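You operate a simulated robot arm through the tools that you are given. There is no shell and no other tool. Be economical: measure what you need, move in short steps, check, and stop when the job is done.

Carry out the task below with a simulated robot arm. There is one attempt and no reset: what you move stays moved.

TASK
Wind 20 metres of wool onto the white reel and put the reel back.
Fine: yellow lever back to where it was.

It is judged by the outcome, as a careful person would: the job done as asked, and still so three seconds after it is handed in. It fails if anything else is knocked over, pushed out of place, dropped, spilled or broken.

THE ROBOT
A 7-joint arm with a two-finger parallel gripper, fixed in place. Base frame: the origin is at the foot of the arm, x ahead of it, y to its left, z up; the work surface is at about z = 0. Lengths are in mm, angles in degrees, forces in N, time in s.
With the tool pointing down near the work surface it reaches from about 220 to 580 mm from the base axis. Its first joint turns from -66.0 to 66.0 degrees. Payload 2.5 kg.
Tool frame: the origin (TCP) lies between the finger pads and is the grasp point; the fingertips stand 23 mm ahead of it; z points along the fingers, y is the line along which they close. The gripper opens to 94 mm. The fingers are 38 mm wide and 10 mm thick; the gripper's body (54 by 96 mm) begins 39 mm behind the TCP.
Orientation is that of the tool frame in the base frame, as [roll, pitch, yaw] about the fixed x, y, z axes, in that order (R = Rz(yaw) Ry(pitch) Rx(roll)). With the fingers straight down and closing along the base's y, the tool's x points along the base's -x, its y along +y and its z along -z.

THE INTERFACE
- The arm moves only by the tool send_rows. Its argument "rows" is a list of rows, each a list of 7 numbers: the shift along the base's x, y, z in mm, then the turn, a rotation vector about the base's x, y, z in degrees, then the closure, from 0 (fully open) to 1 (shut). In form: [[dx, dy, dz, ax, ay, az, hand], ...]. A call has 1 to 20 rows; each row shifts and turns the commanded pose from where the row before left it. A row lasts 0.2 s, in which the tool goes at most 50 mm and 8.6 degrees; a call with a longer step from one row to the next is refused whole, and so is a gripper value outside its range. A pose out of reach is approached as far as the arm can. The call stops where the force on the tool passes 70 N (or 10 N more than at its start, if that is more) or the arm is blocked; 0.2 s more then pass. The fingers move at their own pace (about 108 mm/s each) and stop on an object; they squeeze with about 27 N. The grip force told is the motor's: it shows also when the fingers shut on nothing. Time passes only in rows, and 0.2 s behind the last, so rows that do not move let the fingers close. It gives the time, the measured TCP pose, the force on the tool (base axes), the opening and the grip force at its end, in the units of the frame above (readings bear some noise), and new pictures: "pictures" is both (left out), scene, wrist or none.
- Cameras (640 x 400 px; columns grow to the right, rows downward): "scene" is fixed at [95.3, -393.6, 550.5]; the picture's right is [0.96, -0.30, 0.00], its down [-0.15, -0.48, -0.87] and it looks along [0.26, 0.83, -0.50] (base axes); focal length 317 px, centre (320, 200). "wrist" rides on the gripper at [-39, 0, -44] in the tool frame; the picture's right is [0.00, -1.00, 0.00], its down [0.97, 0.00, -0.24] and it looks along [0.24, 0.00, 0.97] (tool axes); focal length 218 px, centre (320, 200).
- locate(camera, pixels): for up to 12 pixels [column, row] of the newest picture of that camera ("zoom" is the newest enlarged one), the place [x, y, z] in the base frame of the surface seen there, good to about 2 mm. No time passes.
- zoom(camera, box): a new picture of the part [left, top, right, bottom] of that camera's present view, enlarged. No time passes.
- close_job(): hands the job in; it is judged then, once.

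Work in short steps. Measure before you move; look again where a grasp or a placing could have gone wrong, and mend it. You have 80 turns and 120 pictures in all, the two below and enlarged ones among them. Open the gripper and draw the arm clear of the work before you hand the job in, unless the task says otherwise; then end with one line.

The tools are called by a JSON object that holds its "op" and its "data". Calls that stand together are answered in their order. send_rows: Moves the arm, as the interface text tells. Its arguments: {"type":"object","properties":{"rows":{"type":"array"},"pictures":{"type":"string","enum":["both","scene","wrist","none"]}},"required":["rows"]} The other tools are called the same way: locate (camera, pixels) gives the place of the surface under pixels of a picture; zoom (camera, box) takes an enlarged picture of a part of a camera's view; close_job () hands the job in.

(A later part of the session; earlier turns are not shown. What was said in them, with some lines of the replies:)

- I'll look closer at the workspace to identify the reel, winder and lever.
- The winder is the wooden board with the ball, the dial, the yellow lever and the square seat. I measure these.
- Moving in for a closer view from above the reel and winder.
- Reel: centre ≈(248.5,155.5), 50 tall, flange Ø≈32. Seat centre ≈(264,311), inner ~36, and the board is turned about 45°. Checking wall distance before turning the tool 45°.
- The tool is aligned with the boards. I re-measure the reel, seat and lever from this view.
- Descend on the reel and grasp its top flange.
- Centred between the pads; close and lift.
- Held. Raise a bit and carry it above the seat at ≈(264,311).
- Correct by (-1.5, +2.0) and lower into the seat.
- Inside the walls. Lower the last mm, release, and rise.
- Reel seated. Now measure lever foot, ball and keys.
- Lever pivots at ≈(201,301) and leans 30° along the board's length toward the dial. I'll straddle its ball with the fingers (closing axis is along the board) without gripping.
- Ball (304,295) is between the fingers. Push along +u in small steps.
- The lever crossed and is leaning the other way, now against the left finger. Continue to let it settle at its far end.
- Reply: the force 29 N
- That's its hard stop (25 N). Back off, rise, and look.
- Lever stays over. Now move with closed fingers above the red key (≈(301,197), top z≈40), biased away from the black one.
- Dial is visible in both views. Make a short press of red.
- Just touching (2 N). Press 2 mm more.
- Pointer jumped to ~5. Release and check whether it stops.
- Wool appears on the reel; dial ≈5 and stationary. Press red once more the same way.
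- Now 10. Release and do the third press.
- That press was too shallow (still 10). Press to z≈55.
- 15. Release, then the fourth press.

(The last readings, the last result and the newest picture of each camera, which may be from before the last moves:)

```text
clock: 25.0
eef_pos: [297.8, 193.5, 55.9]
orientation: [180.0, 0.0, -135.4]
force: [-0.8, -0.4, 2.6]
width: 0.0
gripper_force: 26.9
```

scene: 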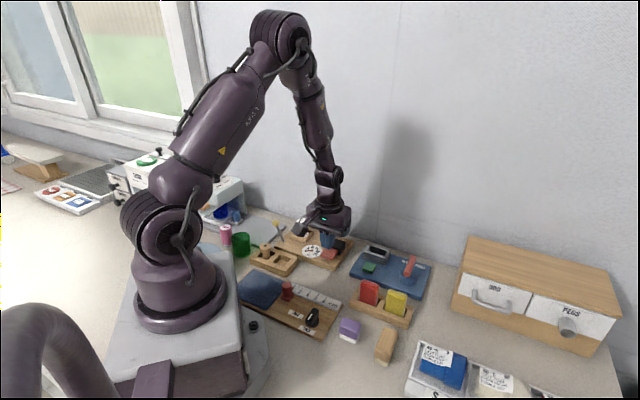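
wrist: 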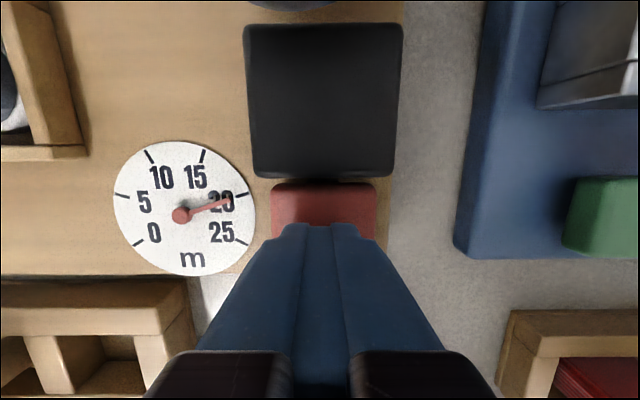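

20. Release, rise clear and inspect.

{"op": "send_rows", "data": {"rows": [[0, 0, 15, 0, 0, 0, 1], [0, 0, 40, 0, 0, 0, 1], [-15, 10, 45, 0, 0, 0, 1], [-15, 20, 10, 0, 0, 0, 1], [0, 0, 0, 0, 0, 0, 1]]}}

{"op": "zoom", "data": {"camera": "scene", "box": [250, 205, 370, 280]}}

{"op": "zoom", "data": {"camera": "wrist", "box": [150, 40, 410, 250]}}

```text
clock: 26.2
eef_pos: [265.9, 221.7, 165.4]
orientation: [-180.0, 0.1, -135.5]
force: [-0.3, 0.3, 0.3]
width: 0.0
gripper_force: 26.6
```

scene: 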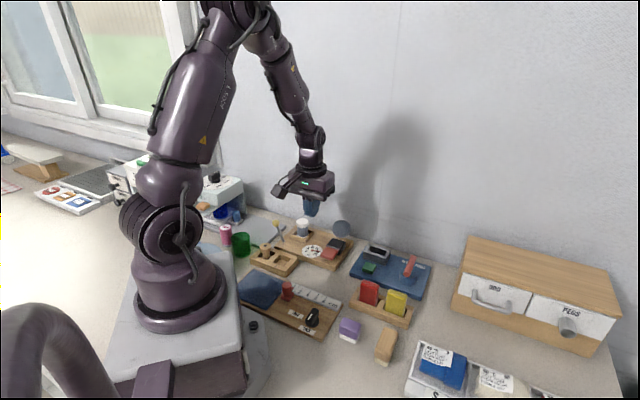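
wrist: 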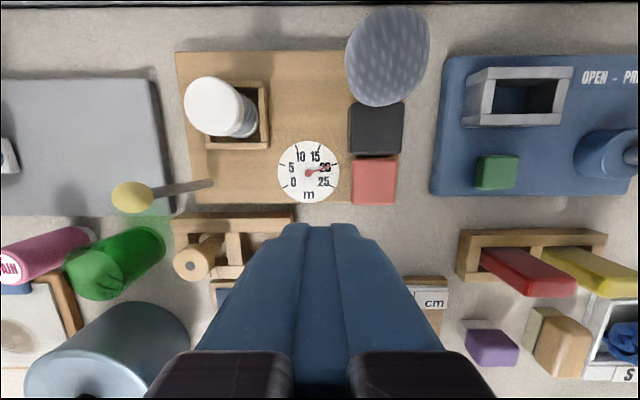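

```text
5.33 times, centred on (310, 242) of scene
```

zoom: 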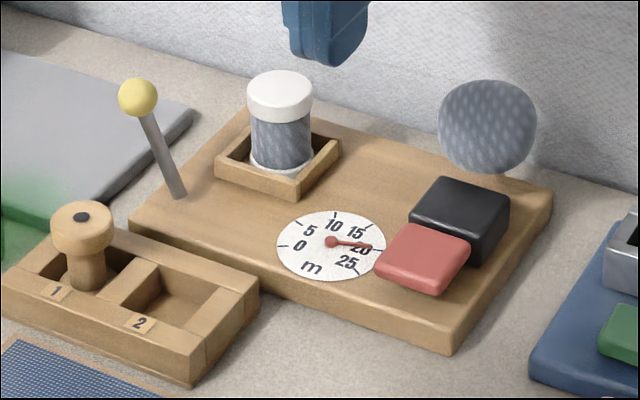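

```text
1.90 times, centred on (280, 145) of wrist
```

zoom: 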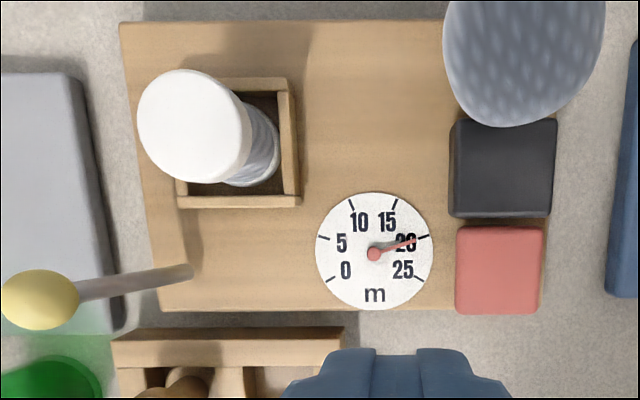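

20 m wound. Now the lever back: locate the ball.

{"op": "locate", "data": {"camera": "wrist", "pixels": [[132, 197], [118, 197], [150, 195], [180, 188], [205, 184], [215, 107], [240, 118]]}}

```text
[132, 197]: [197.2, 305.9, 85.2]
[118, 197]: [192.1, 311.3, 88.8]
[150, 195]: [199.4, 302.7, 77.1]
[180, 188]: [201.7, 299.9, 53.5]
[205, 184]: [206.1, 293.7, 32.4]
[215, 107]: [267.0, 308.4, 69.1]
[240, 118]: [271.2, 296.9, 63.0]
```

Straddle the ball at ≈(191,312).

{"op": "send_rows", "data": {"rows": [[-25, 30, 0, 0, 0, 0, 0.45], [-25, 30, 0, 0, 0, 0, 0.45], [-25, 30, 0, 0, 0, 0, 0.45], [0, 0, -20, 0, 0, 0, 0.45], [0, 0, 0, 0, 0, 0, 0.45]], "pictures": "wrist"}}

```text
clock: 27.4
eef_pos: [190.8, 314.4, 142.9]
orientation: [180.0, 0.0, -135.5]
force: [0.7, -0.5, -0.7]
width: 51.6
gripper_force: 0.0
```

wrist: 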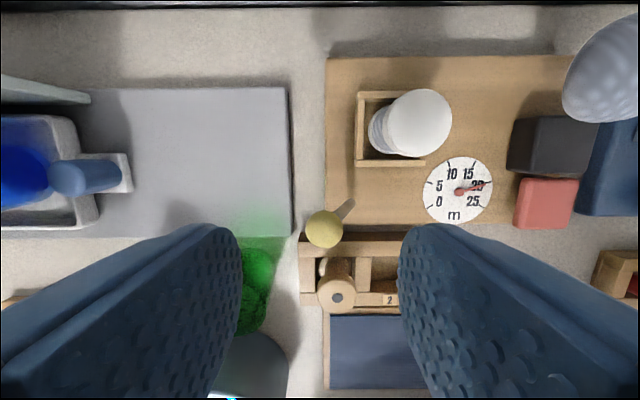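

Ball at (324,229), centred. Lower and push toward −u.

{"op": "send_rows", "data": {"rows": [[0, -2, -20, 0, 0, 0, 0.45], [0, 0, -20, 0, 0, 0, 0.45], [0, 0, -16, 0, 0, 0, 0.45], [0, 0, 0, 0, 0, 0, 0.6], [7, -7, 2, 0, 0, 0, 0.6], [7, -7, 2, 0, 0, 0, 0.6], [7, -7, 0, 0, 0, 0, 0.6], [7, -7, -2, 0, 0, 0, 0.6], [0, 0, 0, 0, 0, 0, 0.6]], "pictures": "wrist"}}

```text
clock: 29.4
eef_pos: [221.0, 283.8, 91.2]
orientation: [-180.0, 0.0, -135.6]
force: [-0.4, 0.1, 0.7]
width: 37.7
gripper_force: 0.2
```

wrist: 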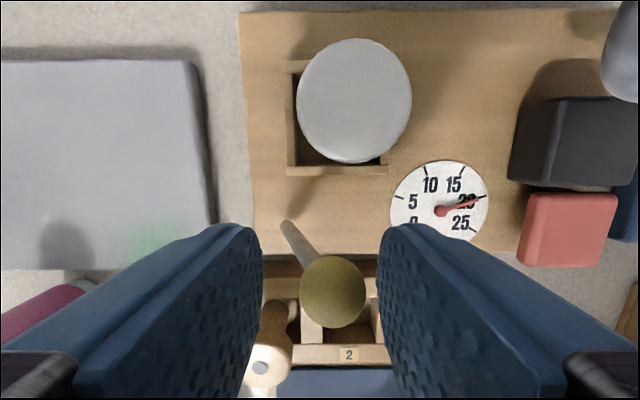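

Lever has returned to the dial side; nudge to its stop to be sure.

{"op": "send_rows", "data": {"rows": [[6, -6, 0, 0, 0, 0, 0.6], [4, -4, 0, 0, 0, 0, 0.6], [0, 0, 0, 0, 0, 0, 0.6]], "pictures": "wrist"}}

```text
clock: 30.2
eef_pos: [230.6, 272.4, 92.1]
orientation: [180.0, 0.1, -135.5]
force: [-2.4, 2.5, -0.3]
width: 39.1
gripper_force: 1.5
```

wrist: 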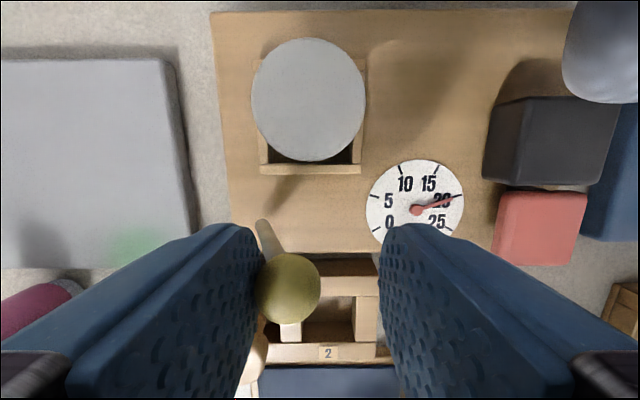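

At its stop. Back off, rise, and go over the reel.

{"op": "send_rows", "data": {"rows": [[-4, 4, 0, 0, 0, 0, 0.5], [0, 0, 30, 0, 0, 0, 0.4], [0, 0, 25, 0, 0, 0, 0.36], [18, 17, 0, 0, 0, 0, 0.36], [19, 18, 0, 0, 0, 0, 0.36], [0, 0, -20, 0, 0, 0, 0.36], [0, 0, 0, 0, 0, 0, 0.36]]}}

{"op": "zoom", "data": {"camera": "scene", "box": [250, 205, 370, 280]}}

```text
clock: 31.8
eef_pos: [264.7, 311.1, 126.9]
orientation: [-179.9, 0.1, -135.6]
force: [-0.1, 0.1, 0.4]
width: 60.2
gripper_force: 0.1
```

scene: 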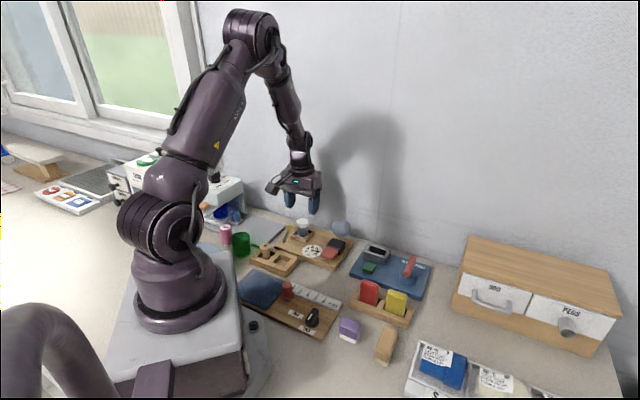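
wrist: 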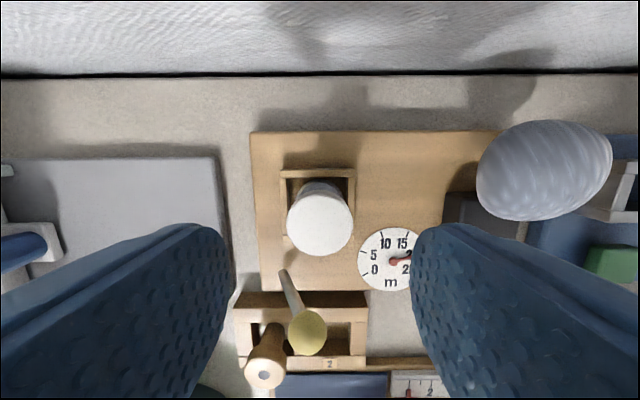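

```text
5.33 times, centred on (310, 242) of scene
```

zoom: 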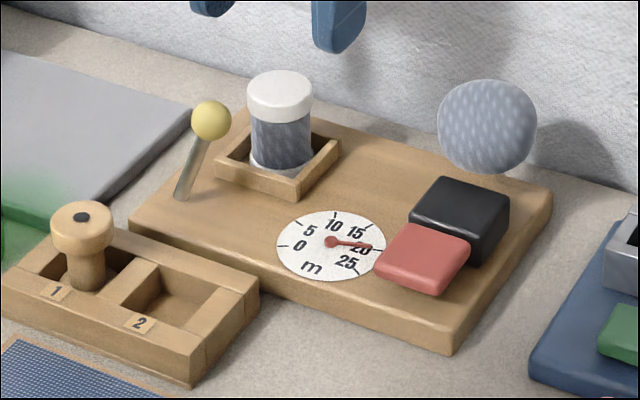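

Lever is exactly where it was; dial 20; reel centred at column 320. Descend and grip.

{"op": "send_rows", "data": {"rows": [[0, 0, -25, 0, 0, 0, 0.36], [0, 0, -25, 0, 0, 0, 0.36], [0, 0, -16, 0, 0, 0, 0.36], [0, 0, 0, 0, 0, 0, 0.8], [0, 0, 0, 0, 0, 0, 0.8], [0, 0, 0, 0, 0, 0, 0.8], [0, 0, 10, 0, 0, 0, 0.8], [0, 0, 30, 0, 0, 0, 0.8], [0, 0, 40, 0, 0, 0, 0.8], [0, 0, 0, 0, 0, 0, 0.8]]}}

```text
clock: 34.0
eef_pos: [263.2, 312.8, 140.4]
orientation: [-180.0, 0.0, -135.5]
force: [0.1, 0.0, -0.9]
width: 32.3
gripper_force: 27.3
```

scene: 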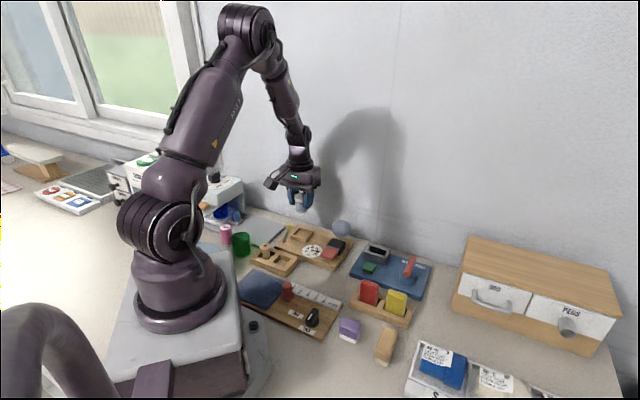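
wrist: 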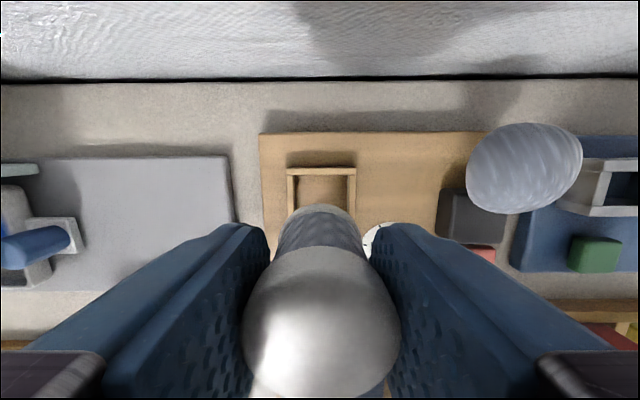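

Carry back to its original spot (248,155).

{"op": "send_rows", "data": {"rows": [[0, -25, 2, 0, 0, 0, 0.8], [-3, -35, 0, 0, 0, 0, 0.8], [-4, -35, 0, 0, 0, 0, 0.8], [-4, -35, 0, 0, 0, 0, 0.8], [-4, -27.5, 0, 0, 0, 0, 0.8], [0, 0, -30, 0, 0, 0, 0.8], [0, 0, -30, 0, 0, 0, 0.8], [0, 0, -20, 0, 0, 0, 0.8], [0, 0, 0, 0, 0, 0, 0.8]]}}

```text
clock: 36.0
eef_pos: [246.9, 156.5, 60.1]
orientation: [-180.0, 0.0, -135.5]
force: [0.3, 0.5, -0.2]
width: 32.4
gripper_force: 27.5
```

scene: 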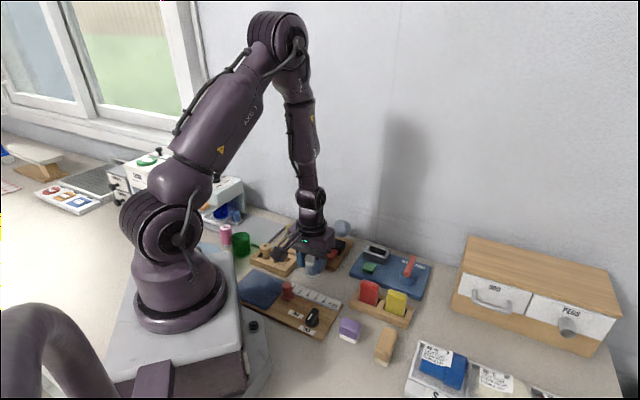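
wrist: 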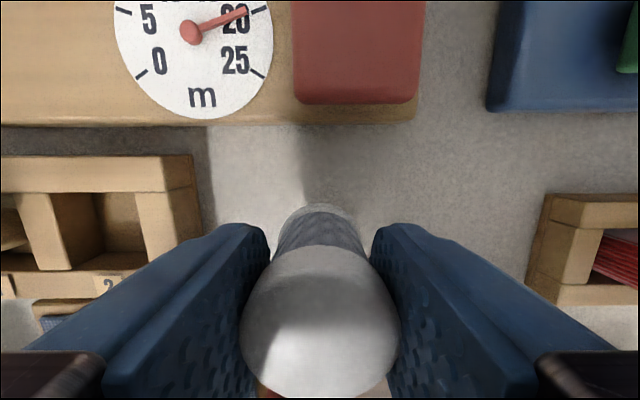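

{"op": "send_rows", "data": {"rows": [[1, -1, -10, 0, 0, 0, 0.8], [0, 0, -5, 0, 0, 0, 0.8], [0, 0, -2, 0, 0, 0, 0.8], [0, 0, 0, 0, 0, 0, 0.8]], "pictures": "none"}}

{"op": "send_rows", "data": {"rows": [[0, 0, -1, 0, 0, 0, 0.8], [0, 0, 0, 0, 0, 0, 0.8]], "pictures": "wrist"}}

```text
clock: 37.0
eef_pos: [249.0, 154.1, 42.8]
orientation: [-180.0, 0.0, -135.5]
force: [-0.3, 0.5, -0.8]
width: 32.8
gripper_force: 26.7
```

```text
clock: 37.6
eef_pos: [249.1, 152.7, 42.4]
orientation: [-180.0, 0.0, -135.5]
force: [0.2, 0.4, -0.2]
width: 32.4
gripper_force: 27.1
```

wrist: 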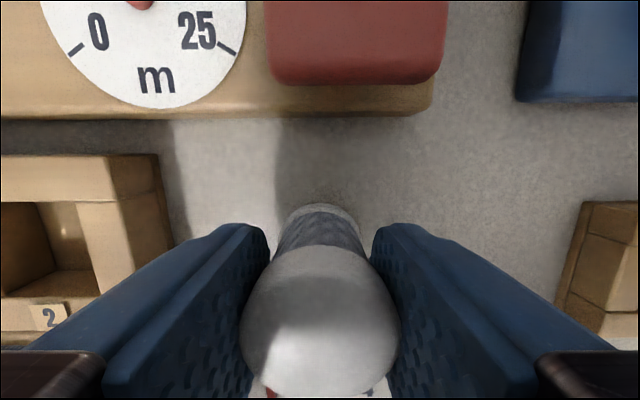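

Position matches the original view within ~2 mm; trim by (-1,+1) and lower to contact.

{"op": "send_rows", "data": {"rows": [[-1, 1, -0.7, 0, 0, 0, 0.8], [0, 0, -0.7, 0, 0, 0, 0.8], [0, 0, 0, 0, 0, 0, 0.8]], "pictures": "none"}}

```text
clock: 38.4
eef_pos: [248.4, 155.5, 42.4]
orientation: [179.9, 0.1, -135.5]
force: [0.3, -0.1, -0.4]
width: 32.4
gripper_force: 27.0
```

{"op": "send_rows", "data": {"rows": [[0, 0, -0.8, 0, 0, 0, 0.8], [0, 0, 0, 0, 0, 0, 0.8]], "pictures": "none"}}

{"op": "zoom", "data": {"camera": "scene", "box": [280, 235, 350, 285]}}

```text
clock: 39.0
eef_pos: [248.7, 154.2, 40.4]
orientation: [179.9, -0.1, -135.5]
force: [0.4, 0.9, -1.2]
width: 32.4
gripper_force: 27.6
```

```text
8.00 times, centred on (315, 260) of scene
```

zoom: 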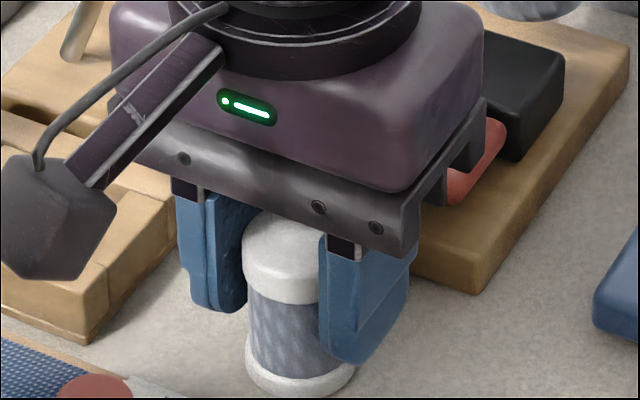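

{"op": "locate", "data": {"camera": "zoom", "pixels": [[285, 230], [275, 235], [270, 380], [300, 240]]}}

{"op": "send_rows", "data": {"rows": [[0, 0, -0.7, 0, 0, 0, 0.8], [0, 0, 0, 0, 0, 0, 0.8]], "pictures": "none"}}

```text
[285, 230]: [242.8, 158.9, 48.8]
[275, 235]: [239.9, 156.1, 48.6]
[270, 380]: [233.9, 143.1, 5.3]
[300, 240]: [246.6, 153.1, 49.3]
```

```text
clock: 39.6
eef_pos: [248.1, 154.7, 41.3]
orientation: [-179.9, 0.0, -135.5]
force: [-4.9, -2.0, 15.3]
width: 32.3
gripper_force: 26.8
```

Contact with the table (15 N). Ease 0.5 mm, release, and rise straight.

{"op": "send_rows", "data": {"rows": [[0, 0, 0.4, 0, 0, 0, 0.8], [0, 0, 0, 0, 0, 0, 0.5], [0, 0, 0, 0, 0, 0, 0.36], [0, 0, 0, 0, 0, 0, 0.36], [0, 0, 15, 0, 0, 0, 0.36], [0, 0, 40, 0, 0, 0, 0.36], [0, 0, 45, 0, 0, 0, 0.36], [0, 0, 45, 0, 0, 0, 0.36], [20, 0, 45, 0, 0, 0, 0.36], [0, 0, 0, 0, 0, 0, 0]]}}

{"op": "zoom", "data": {"camera": "scene", "box": [210, 205, 370, 305]}}

```text
clock: 41.8
eef_pos: [268.1, 155.5, 229.6]
orientation: [-180.0, 0.0, -135.5]
force: [0.2, -0.5, 1.1]
width: 94.2
gripper_force: 0.0
```

scene: 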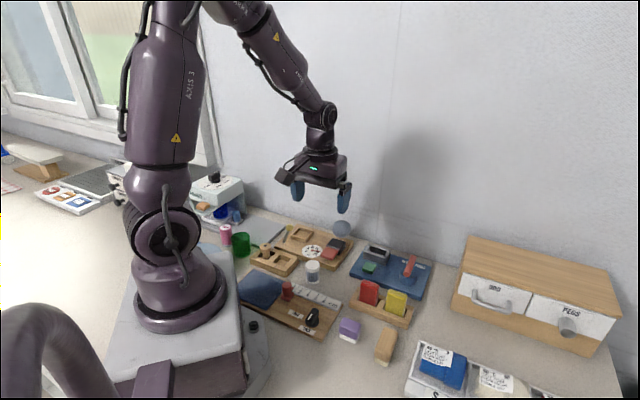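
wrist: 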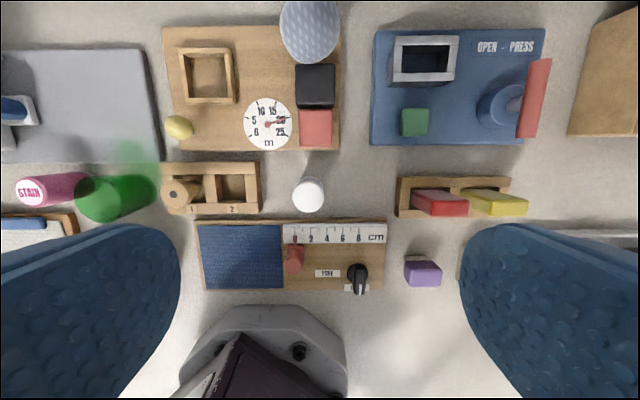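

```text
4.00 times, centred on (290, 255) of scene
```

zoom: 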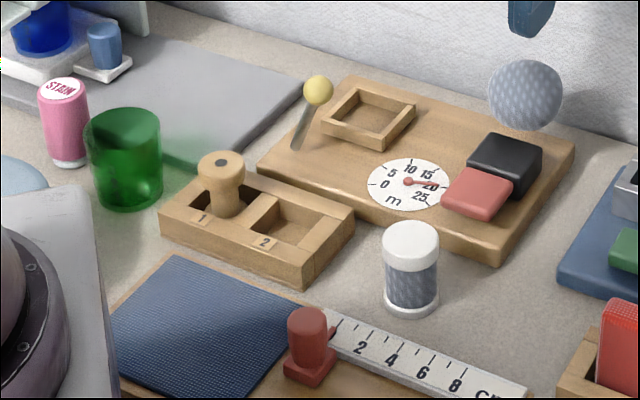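

Everything is in place, reel upright at its original spot, dial at 20, lever as it was. Handing in.

{"op": "close_job", "data": {}}

```text
The job is handed in.
```

The white reel has 20 m of wool on it (the dial reads 20) and stands upright within a couple of millimetres of where it started. The yellow lever is back in its original position, and nothing else was knocked or moved.
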